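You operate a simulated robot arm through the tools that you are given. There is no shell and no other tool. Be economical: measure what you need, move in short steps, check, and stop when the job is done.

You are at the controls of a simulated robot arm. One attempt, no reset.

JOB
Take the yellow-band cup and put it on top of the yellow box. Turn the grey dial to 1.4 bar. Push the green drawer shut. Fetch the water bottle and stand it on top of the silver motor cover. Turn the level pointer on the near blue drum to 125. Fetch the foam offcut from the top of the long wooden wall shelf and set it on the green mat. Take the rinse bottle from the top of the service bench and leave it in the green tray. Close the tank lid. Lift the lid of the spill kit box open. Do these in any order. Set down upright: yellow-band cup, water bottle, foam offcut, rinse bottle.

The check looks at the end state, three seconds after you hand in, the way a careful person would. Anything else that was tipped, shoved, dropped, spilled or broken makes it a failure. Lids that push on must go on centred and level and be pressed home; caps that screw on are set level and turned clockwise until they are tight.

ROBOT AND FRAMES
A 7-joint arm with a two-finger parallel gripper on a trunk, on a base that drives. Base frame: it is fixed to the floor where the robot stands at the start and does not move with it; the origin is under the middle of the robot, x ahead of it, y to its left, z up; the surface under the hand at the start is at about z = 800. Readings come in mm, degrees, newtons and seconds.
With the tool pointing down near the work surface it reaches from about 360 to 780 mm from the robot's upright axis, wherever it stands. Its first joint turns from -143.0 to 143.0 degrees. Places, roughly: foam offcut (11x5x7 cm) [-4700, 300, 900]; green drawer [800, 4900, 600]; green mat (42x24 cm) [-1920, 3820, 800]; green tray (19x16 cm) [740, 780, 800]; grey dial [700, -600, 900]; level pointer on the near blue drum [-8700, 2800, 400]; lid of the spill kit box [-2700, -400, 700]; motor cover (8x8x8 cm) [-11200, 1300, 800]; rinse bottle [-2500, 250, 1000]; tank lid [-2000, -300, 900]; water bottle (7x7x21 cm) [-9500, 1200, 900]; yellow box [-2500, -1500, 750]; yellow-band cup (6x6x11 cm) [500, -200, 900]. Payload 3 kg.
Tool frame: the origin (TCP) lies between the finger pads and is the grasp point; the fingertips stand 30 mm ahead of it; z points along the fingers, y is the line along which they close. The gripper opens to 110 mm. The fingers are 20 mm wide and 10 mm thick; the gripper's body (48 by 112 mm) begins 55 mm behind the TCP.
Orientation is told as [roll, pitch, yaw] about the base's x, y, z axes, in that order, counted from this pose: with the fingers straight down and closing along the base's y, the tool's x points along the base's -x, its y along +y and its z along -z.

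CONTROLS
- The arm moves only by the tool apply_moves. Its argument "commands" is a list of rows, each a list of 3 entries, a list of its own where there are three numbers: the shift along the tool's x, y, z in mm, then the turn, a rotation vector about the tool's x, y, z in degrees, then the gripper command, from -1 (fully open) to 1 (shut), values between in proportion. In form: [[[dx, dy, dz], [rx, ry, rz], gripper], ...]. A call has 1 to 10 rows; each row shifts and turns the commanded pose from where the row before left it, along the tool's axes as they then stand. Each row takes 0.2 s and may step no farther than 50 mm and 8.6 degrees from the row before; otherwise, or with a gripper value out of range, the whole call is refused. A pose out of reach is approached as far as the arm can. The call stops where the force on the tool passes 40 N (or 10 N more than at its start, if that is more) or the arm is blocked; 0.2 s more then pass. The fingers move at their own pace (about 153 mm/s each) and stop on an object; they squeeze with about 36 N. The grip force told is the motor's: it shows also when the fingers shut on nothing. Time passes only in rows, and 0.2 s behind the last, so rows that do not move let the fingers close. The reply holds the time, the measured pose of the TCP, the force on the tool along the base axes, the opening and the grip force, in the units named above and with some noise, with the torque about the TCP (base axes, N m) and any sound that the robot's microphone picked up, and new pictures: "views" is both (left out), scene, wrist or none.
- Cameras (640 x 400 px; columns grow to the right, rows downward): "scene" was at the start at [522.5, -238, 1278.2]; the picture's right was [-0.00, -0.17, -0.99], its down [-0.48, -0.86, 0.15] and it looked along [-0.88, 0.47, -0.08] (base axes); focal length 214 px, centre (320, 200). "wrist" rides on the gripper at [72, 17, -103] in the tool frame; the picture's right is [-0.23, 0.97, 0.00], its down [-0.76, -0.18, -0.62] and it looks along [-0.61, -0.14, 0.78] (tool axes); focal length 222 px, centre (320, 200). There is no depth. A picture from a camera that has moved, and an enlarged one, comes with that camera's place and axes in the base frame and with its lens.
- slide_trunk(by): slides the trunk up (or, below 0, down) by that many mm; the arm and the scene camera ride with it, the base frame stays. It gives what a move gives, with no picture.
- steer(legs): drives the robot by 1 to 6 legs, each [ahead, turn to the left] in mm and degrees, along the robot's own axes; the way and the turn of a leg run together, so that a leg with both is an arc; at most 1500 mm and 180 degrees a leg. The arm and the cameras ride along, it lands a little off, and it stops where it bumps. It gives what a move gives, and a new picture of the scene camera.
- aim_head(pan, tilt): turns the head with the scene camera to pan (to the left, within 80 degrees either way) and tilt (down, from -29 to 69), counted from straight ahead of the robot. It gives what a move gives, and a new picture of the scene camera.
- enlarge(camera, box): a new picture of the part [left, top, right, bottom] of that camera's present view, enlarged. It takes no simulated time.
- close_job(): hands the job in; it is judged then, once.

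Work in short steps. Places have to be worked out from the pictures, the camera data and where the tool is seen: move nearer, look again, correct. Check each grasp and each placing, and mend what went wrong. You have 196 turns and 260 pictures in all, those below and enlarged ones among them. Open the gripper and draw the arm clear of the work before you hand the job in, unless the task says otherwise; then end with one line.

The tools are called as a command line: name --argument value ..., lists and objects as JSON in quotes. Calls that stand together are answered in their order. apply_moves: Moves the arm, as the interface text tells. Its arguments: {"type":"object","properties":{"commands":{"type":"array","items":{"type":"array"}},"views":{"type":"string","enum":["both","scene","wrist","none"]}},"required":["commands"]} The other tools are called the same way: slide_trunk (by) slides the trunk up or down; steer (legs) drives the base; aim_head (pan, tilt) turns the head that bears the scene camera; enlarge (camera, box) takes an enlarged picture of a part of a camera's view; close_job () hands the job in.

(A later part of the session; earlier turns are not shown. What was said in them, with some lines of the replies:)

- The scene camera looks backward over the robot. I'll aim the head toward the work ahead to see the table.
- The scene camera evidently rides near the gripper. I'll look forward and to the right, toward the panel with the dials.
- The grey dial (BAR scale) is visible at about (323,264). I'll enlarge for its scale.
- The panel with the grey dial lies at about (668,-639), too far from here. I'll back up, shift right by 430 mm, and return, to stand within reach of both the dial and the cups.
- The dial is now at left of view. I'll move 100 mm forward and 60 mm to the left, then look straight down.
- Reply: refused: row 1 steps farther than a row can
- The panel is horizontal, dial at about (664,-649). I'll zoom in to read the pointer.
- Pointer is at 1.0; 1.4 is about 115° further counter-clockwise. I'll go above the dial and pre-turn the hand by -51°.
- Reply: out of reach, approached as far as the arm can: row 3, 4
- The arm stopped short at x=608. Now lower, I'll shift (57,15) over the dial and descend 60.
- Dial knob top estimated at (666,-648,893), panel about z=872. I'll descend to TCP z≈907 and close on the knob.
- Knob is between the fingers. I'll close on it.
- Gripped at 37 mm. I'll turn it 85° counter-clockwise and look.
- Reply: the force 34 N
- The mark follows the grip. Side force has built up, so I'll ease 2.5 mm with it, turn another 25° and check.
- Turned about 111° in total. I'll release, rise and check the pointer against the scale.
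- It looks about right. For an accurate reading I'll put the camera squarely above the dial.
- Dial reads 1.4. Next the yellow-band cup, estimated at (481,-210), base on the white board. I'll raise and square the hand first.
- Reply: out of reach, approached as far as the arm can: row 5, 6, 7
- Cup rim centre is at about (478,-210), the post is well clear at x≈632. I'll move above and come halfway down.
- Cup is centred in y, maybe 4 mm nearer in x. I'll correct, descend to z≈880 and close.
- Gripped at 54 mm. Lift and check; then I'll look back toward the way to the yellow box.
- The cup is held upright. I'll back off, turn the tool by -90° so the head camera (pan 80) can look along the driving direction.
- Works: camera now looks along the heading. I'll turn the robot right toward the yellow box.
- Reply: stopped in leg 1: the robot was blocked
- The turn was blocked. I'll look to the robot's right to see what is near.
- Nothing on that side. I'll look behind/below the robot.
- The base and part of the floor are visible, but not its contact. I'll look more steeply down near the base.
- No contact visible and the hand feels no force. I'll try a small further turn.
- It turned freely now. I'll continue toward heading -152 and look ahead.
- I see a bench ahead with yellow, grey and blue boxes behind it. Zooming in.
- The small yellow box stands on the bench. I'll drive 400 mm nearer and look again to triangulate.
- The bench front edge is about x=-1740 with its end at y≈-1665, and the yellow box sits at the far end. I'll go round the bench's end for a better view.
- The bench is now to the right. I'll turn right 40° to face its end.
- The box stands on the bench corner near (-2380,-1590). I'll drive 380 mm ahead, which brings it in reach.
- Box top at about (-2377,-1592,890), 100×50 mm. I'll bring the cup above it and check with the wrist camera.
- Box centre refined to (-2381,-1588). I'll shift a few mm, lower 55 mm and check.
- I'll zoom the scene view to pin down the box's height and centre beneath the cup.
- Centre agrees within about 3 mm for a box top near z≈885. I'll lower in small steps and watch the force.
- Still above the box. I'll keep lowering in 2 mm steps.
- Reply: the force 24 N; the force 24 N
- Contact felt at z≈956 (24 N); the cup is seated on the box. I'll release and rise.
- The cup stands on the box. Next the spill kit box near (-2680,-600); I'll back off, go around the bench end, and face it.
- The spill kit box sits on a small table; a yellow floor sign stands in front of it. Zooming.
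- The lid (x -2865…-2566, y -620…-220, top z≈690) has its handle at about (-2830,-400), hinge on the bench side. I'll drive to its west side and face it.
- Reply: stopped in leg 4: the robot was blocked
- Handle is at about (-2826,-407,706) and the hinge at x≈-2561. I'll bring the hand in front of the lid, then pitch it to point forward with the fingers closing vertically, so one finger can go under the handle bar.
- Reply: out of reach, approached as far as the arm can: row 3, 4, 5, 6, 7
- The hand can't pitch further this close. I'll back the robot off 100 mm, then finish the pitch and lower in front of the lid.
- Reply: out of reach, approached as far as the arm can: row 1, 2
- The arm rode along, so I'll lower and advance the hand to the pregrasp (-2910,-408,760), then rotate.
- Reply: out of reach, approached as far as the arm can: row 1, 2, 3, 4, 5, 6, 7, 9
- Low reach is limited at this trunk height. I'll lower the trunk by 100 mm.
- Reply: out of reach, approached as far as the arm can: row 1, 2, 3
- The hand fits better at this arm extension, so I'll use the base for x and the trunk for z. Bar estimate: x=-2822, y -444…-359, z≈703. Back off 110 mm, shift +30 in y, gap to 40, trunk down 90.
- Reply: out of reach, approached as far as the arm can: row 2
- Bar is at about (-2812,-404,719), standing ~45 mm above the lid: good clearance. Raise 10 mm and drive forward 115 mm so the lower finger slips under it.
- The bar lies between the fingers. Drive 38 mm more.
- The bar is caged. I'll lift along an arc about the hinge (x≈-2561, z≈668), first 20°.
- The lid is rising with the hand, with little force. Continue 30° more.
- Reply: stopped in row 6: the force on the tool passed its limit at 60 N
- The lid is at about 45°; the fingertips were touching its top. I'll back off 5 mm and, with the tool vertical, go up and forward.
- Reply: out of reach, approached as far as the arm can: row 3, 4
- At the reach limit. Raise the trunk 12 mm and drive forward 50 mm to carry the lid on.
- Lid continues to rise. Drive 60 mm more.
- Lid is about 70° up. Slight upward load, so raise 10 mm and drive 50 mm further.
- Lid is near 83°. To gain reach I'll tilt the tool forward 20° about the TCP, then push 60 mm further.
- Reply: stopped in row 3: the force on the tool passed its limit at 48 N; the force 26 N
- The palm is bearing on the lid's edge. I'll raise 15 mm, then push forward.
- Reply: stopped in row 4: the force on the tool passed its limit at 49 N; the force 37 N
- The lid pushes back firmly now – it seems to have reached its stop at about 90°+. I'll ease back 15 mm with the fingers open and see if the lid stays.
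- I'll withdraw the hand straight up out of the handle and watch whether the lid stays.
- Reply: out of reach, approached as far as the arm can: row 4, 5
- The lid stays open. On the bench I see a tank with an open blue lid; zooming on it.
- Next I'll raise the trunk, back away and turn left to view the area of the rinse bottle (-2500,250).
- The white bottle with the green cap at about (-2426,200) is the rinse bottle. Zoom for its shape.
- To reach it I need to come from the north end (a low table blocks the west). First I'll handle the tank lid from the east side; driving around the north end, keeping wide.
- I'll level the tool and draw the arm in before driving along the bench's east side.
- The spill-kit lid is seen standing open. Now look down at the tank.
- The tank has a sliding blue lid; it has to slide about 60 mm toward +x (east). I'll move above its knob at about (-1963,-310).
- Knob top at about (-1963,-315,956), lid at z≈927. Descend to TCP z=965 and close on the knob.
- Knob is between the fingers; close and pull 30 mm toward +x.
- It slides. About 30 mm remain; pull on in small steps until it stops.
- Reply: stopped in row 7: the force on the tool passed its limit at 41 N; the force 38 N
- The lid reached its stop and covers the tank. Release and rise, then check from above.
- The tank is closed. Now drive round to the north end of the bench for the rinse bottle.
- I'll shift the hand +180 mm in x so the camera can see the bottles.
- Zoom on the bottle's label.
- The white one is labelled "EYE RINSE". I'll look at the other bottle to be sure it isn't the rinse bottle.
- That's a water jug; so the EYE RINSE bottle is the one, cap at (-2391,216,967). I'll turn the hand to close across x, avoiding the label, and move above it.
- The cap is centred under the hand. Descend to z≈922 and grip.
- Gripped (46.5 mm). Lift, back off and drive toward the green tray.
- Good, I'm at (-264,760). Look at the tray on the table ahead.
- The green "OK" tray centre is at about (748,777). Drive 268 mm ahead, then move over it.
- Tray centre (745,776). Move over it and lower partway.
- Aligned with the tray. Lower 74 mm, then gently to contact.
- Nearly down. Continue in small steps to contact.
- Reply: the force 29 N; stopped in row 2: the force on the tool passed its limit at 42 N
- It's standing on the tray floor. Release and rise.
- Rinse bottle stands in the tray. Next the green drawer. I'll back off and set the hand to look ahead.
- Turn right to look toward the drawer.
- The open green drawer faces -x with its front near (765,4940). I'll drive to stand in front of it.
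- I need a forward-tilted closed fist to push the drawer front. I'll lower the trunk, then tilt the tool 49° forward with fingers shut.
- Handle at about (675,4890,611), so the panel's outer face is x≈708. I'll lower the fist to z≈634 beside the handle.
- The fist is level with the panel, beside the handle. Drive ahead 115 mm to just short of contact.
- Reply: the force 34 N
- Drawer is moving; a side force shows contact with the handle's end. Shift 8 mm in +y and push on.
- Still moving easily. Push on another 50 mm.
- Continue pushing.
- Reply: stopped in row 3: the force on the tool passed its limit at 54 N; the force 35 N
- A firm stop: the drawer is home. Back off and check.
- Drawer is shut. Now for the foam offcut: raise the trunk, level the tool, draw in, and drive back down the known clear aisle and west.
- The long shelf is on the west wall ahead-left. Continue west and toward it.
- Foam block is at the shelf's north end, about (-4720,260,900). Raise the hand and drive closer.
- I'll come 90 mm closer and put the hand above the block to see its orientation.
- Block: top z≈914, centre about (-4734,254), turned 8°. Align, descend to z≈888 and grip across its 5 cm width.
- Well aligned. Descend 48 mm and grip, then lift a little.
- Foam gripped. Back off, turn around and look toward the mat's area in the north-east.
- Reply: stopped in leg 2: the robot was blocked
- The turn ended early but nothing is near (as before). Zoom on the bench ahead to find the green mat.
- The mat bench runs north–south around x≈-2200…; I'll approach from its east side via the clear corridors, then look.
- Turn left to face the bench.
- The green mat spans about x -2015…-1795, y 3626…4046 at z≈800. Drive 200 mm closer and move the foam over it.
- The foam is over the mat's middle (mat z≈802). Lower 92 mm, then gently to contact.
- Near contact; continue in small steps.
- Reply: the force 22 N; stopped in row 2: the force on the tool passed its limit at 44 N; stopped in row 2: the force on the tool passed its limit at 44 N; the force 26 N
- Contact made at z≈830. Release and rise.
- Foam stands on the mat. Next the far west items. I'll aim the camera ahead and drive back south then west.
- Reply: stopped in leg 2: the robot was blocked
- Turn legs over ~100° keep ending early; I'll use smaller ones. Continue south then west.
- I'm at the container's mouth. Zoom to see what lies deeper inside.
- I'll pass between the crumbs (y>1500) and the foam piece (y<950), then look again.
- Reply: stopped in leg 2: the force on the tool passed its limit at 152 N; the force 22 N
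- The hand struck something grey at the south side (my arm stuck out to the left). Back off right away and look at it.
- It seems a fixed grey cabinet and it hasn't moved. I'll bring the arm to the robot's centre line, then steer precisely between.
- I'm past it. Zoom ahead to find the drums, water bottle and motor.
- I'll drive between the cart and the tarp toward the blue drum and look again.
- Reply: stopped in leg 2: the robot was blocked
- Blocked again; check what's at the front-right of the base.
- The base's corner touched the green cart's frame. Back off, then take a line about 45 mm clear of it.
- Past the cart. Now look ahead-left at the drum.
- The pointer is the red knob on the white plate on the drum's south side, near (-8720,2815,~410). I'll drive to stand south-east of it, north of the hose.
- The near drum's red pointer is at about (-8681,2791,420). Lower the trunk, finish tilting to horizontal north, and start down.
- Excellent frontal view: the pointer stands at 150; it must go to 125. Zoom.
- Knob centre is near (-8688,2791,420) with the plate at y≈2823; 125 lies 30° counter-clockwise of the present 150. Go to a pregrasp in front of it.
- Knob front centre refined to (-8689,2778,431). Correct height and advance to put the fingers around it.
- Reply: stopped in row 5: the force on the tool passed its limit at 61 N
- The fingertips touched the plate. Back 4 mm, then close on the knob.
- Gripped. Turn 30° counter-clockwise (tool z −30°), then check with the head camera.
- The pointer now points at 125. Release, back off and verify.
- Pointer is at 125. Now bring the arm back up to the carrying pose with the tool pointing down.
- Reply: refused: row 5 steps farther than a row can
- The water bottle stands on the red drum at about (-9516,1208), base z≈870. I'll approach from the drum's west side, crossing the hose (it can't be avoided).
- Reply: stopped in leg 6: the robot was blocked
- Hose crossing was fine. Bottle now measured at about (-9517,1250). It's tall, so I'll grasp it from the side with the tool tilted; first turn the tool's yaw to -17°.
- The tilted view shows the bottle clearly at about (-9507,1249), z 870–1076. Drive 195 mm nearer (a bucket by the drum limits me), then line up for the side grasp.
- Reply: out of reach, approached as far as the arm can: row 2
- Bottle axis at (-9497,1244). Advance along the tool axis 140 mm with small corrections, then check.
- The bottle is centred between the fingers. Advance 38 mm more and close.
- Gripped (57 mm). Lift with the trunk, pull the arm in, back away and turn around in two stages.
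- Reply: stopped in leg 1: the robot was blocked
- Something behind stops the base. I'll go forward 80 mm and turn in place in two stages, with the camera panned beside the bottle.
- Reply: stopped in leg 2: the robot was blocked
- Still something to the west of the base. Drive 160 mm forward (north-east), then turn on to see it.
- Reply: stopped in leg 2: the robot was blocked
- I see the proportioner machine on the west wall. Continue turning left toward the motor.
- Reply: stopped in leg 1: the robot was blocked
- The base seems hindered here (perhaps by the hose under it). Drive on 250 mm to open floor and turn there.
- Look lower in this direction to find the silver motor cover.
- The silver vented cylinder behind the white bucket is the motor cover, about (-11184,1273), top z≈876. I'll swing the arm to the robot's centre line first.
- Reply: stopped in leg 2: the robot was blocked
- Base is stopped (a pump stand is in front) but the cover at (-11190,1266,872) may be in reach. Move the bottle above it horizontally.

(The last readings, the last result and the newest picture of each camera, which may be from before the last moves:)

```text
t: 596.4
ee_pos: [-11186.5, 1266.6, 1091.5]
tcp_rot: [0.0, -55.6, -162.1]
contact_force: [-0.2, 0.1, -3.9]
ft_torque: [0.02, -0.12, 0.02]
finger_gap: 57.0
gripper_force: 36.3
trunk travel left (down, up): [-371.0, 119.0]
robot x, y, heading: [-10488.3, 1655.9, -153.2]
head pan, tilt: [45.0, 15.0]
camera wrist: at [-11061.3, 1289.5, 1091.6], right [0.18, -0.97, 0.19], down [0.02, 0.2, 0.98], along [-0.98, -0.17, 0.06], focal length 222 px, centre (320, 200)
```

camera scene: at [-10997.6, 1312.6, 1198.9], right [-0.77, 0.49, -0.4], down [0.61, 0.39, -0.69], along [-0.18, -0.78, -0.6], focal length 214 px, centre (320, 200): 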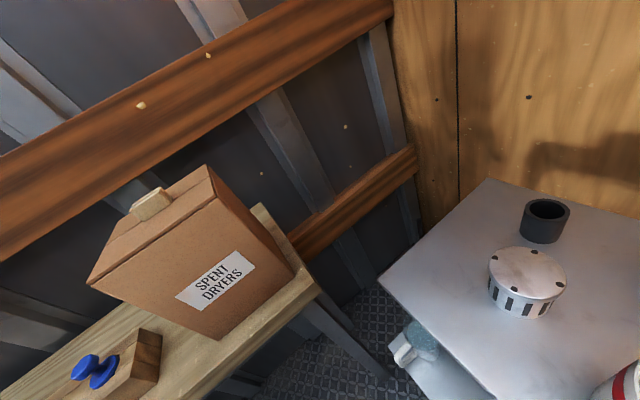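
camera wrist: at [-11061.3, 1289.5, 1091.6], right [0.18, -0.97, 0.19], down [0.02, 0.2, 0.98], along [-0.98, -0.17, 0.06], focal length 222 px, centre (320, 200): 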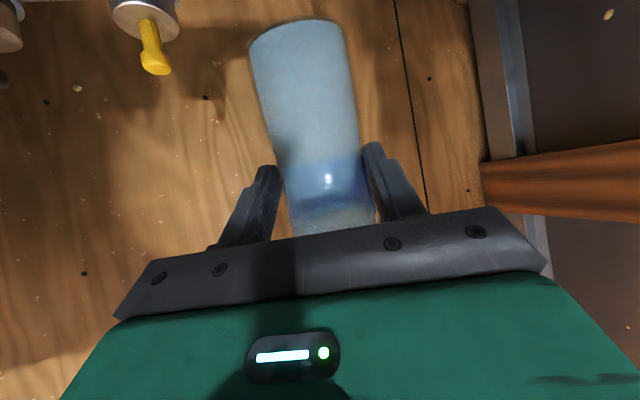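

Above the cover. Lower with the trunk by 100 mm and check with the wrist camera.

slide_trunk --by -100

apply_moves --commands '[[[0, 0, 0], [0, 0, 0], 1]]' --views "wrist"

aim_head --pan 15 --tilt 25

```text
t: 597.8
ee_pos: [-11184.9, 1266.3, 992.6]
tcp_rot: [0.2, -55.6, -162.0]
contact_force: [-0.3, -0.5, -3.6]
ft_torque: [0.05, -0.12, 0.02]
finger_gap: 56.9
gripper_force: 36.2
trunk travel left (down, up): [-271.0, 219.0]
robot x, y, heading: [-10484.7, 1653.2, -153.1]
head pan, tilt: [45.0, 15.0]
```

```text
t: 598.2
ee_pos: [-11185.4, 1267.6, 993.1]
tcp_rot: [0.1, -55.6, -162.0]
contact_force: [0.1, -0.1, -4.0]
ft_torque: [0.06, -0.08, -0.02]
finger_gap: 57.2
gripper_force: 36.2
trunk travel left (down, up): [-271.0, 219.0]
robot x, y, heading: [-10486.5, 1649.1, -153.2]
head pan, tilt: [45.0, 15.0]
camera wrist: at [-11061.1, 1289.7, 992.1], right [0.18, -0.97, 0.19], down [0.02, 0.2, 0.98], along [-0.98, -0.17, 0.06], focal length 222 px, centre (320, 200)
```

wrist: 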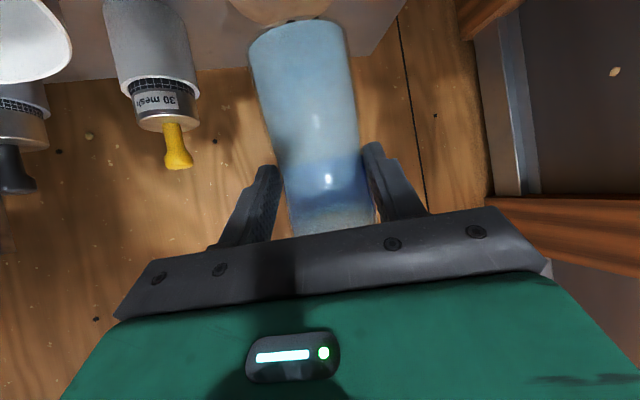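

```text
t: 599.1
ee_pos: [-11186.6, 1266.0, 993.1]
tcp_rot: [0.1, -55.7, -162.1]
contact_force: [-0.7, 0.1, -3.7]
ft_torque: [0.06, -0.12, 0.02]
finger_gap: 57.0
gripper_force: 36.0
trunk travel left (down, up): [-271.0, 219.0]
robot x, y, heading: [-10489.9, 1654.1, -153.0]
head pan, tilt: [15.0, 25.0]
camera scene: at [-11183.2, 1244.1, 1073.4], right [-0.5, 0.85, -0.15], down [0.77, 0.37, -0.52], along [-0.39, -0.37, -0.84], focal length 214 px, centre (320, 200)
```

scene: 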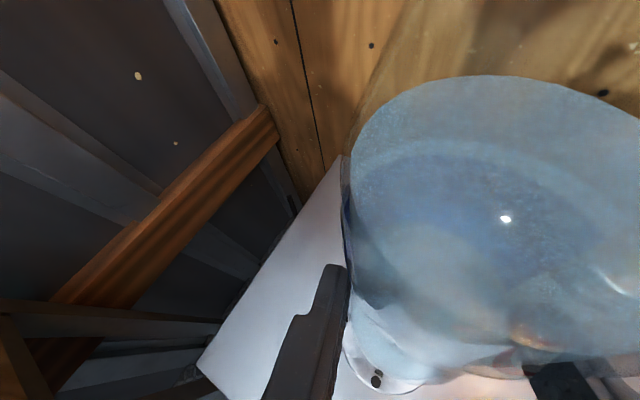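

Aligned within a few mm. Lower 20 mm, then in small steps to contact.

apply_moves --commands '[[[8.3, 0, 5.6], [0, 0, 0], 1], [[8.3, 0, 5.6], [0, 0, 0], 1], [[3.3, 0, 2.3], [0, 0, 0], 1], [[0, 0, 0], [0, 0, 0], 1]]' --views "wrist"

apply_moves --commands '[[[1.65, 0, 1.13], [0, 0, 0], 1], [[1.65, 0, 1.13], [0, 0, 0], 1], [[0, 0, 0], [0, 0, 0], 1]]' --views "none"

apply_moves --commands '[[[1.65, 0, 1.13], [0, 0, 0], 1], [[1.65, 0, 1.13], [0, 0, 0], 1], [[0, 0, 0], [0, 0, 0], 1]]' --views "none"

```text
t: 600.1
ee_pos: [-11184.4, 1266.2, 969.0]
tcp_rot: [0.1, -55.6, -162.1]
contact_force: [0.5, -0.5, -3.5]
ft_torque: [0.04, -0.15, 0.0]
finger_gap: 57.1
gripper_force: 35.8
trunk travel left (down, up): [-271.0, 219.0]
robot x, y, heading: [-10487.6, 1653.5, -153.1]
head pan, tilt: [15.0, 25.0]
camera wrist: at [-11061.1, 1288.8, 968.2], right [0.18, -0.97, 0.19], down [0.02, 0.2, 0.98], along [-0.98, -0.17, 0.06], focal length 222 px, centre (320, 200)
```

wrist: 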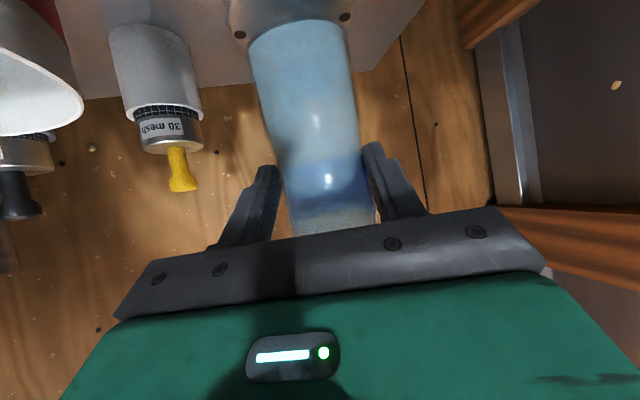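

```text
t: 600.9
ee_pos: [-11184.7, 1265.2, 968.5]
tcp_rot: [0.2, -55.9, -162.0]
contact_force: [-4.1, 1.7, 17.7]
ft_torque: [0.03, 1.09, -0.1]
finger_gap: 57.1
gripper_force: 36.1
trunk travel left (down, up): [-271.0, 219.0]
robot x, y, heading: [-10486.4, 1654.8, -153.1]
head pan, tilt: [15.0, 25.0]
```

```text
t: 601.7
ee_pos: [-11184.6, 1266.9, 963.2]
tcp_rot: [0.1, -55.8, -162.1]
contact_force: [-0.1, 0.8, 25.6]
ft_torque: [-0.27, 1.07, 0.01]
finger_gap: 57.0
gripper_force: 36.1
trunk travel left (down, up): [-271.0, 219.0]
robot x, y, heading: [-10489.8, 1653.5, -153.3]
head pan, tilt: [15.0, 25.0]
```

Contact (≈25 N): the bottle stands on the cover. Open and withdraw backward along the tool axis.

apply_moves --commands '[[[0, 0, 0], [0, 0, 0], 0.3], [[0, 0, 0], [0, 0, 0], -0.2], [[0, 0, 0], [0, 0, 0], -0.6], [[0, 0, 0], [0, 0, 0], -0.6], [[0, 0, -15], [0, 0, 0], -0.6], [[0, 0, -30], [0, 0, 0], -0.6], [[0, 0, -40], [0, 0, 0], -0.6], [[0, 0, -40], [0, 0, 0], -0.6], [[0, 0, -40], [0, 0, 0], -0.6]]' --views "wrist"

aim_head --pan 0 --tilt 10

```text
t: 603.7
ee_pos: [-11055.0, 1310.6, 1053.8]
tcp_rot: [-0.1, -55.4, -162.2]
contact_force: [-0.8, -0.7, -0.5]
ft_torque: [0.0, -0.03, 0.01]
finger_gap: 87.9
gripper_force: 0.1
trunk travel left (down, up): [-271.0, 219.0]
robot x, y, heading: [-10489.7, 1651.1, -153.2]
head pan, tilt: [15.0, 25.0]
camera wrist: at [-10930.3, 1333.5, 1053.2], right [0.18, -0.97, 0.19], down [0.02, 0.19, 0.98], along [-0.98, -0.17, 0.06], focal length 222 px, centre (320, 200)
```

wrist: 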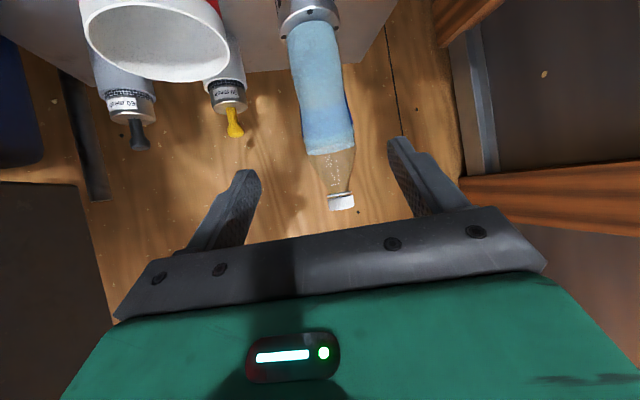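

```text
t: 604.5
ee_pos: [-11056.3, 1310.1, 1054.3]
tcp_rot: [0.1, -55.6, -162.2]
contact_force: [-0.3, -0.6, 0.9]
ft_torque: [0.02, 0.01, -0.02]
finger_gap: 87.7
gripper_force: 0.2
trunk travel left (down, up): [-271.0, 219.0]
robot x, y, heading: [-10488.9, 1650.4, -153.2]
head pan, tilt: [0.0, 10.0]
camera scene: at [-11076.2, 1305.1, 1152.6], right [-0.31, 0.95, 0.0], down [0.67, 0.22, -0.71], along [-0.68, -0.22, -0.7], focal length 214 px, centre (320, 200)
```

scene: 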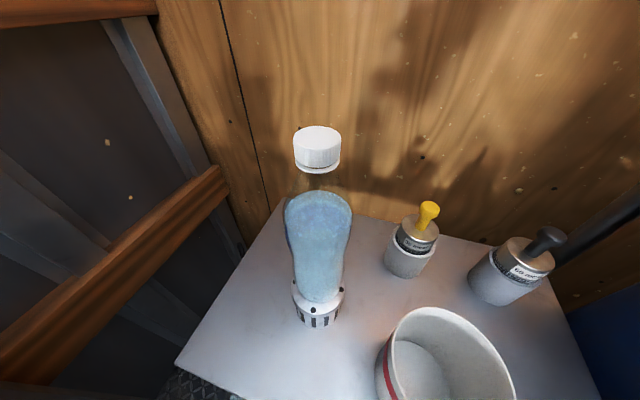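

The bottle stands upright on the motor cover. Draw the arm clear and take one last look down at the base surroundings.

apply_moves --commands '[[[-30, 0, -20], [0, 0, 0], -0.6], [[-30, 0, -30], [0, 0, 0], -0.6], [[0, 0, -30], [0, 0, 0], -0.6]]' --views "none"

aim_head --pan -25 --tilt 50

```text
t: 605.3
ee_pos: [-11024.4, 1318.0, 1148.3]
tcp_rot: [0.1, -55.6, -162.1]
contact_force: [-0.7, 0.5, 0.0]
ft_torque: [0.01, 0.02, 0.0]
finger_gap: 88.0
gripper_force: 0.1
trunk travel left (down, up): [-271.0, 219.0]
robot x, y, heading: [-10489.6, 1654.2, -153.3]
head pan, tilt: [0.0, 10.0]
```

```text
t: 606.4
ee_pos: [-11023.3, 1317.5, 1147.8]
tcp_rot: [0.1, -55.6, -162.1]
contact_force: [-1.1, 0.1, 0.3]
ft_torque: [-0.02, -0.02, -0.01]
finger_gap: 87.9
gripper_force: 0.0
trunk travel left (down, up): [-271.0, 219.0]
robot x, y, heading: [-10490.1, 1651.9, -153.5]
head pan, tilt: [-25.0, 50.0]
camera scene: at [-11003.2, 1360.1, 1208.5], right [0.05, 0.97, 0.24], down [0.99, -0.02, -0.14], along [-0.13, 0.24, -0.96], focal length 214 px, centre (320, 200)
```

scene: 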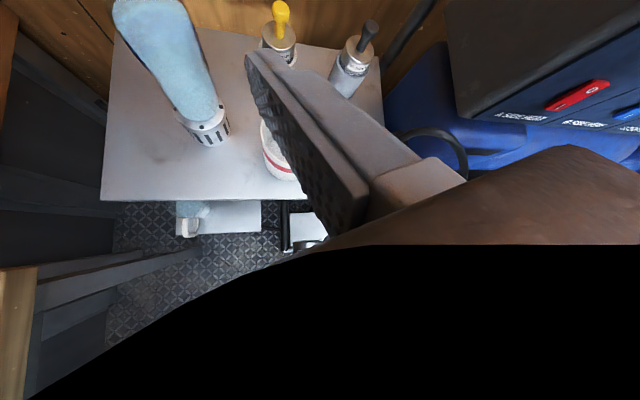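

All nine jobs look done. I'll ease the base back 100 mm so nothing is touched, then hand in.

steer --legs '[[-100, 0]]'

```text
t: 607.5
ee_pos: [-10934.9, 1362.7, 1146.9]
tcp_rot: [0.2, -55.5, -162.1]
contact_force: [0.1, -0.4, 0.6]
ft_torque: [0.02, -0.05, -0.03]
finger_gap: 88.0
gripper_force: 0.0
trunk travel left (down, up): [-271.0, 219.0]
robot x, y, heading: [-10399.7, 1697.1, -153.3]
head pan, tilt: [-25.0, 50.0]
camera scene: at [-10914.2, 1405.3, 1208.1], right [0.05, 0.97, 0.24], down [0.99, -0.02, -0.14], along [-0.13, 0.24, -0.96], focal length 214 px, centre (320, 200)
```

scene: 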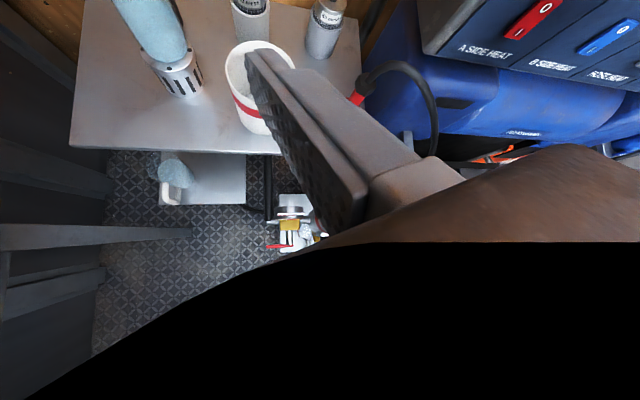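

The gripper is open and the arm is clear of the work, so I'm handing in.

close_job

```text
The job is handed in.
```

I handed in with all nine tasks done, each checked by camera or force reading at the time, but three bumps along the way could count against it. The hand struck a grey cabinet at the container mouth at about 152 N, and it had not measurably moved. The base touched the green cart. It was also stopped near the transfer-pump stand, and I never got a clear view of that stand.
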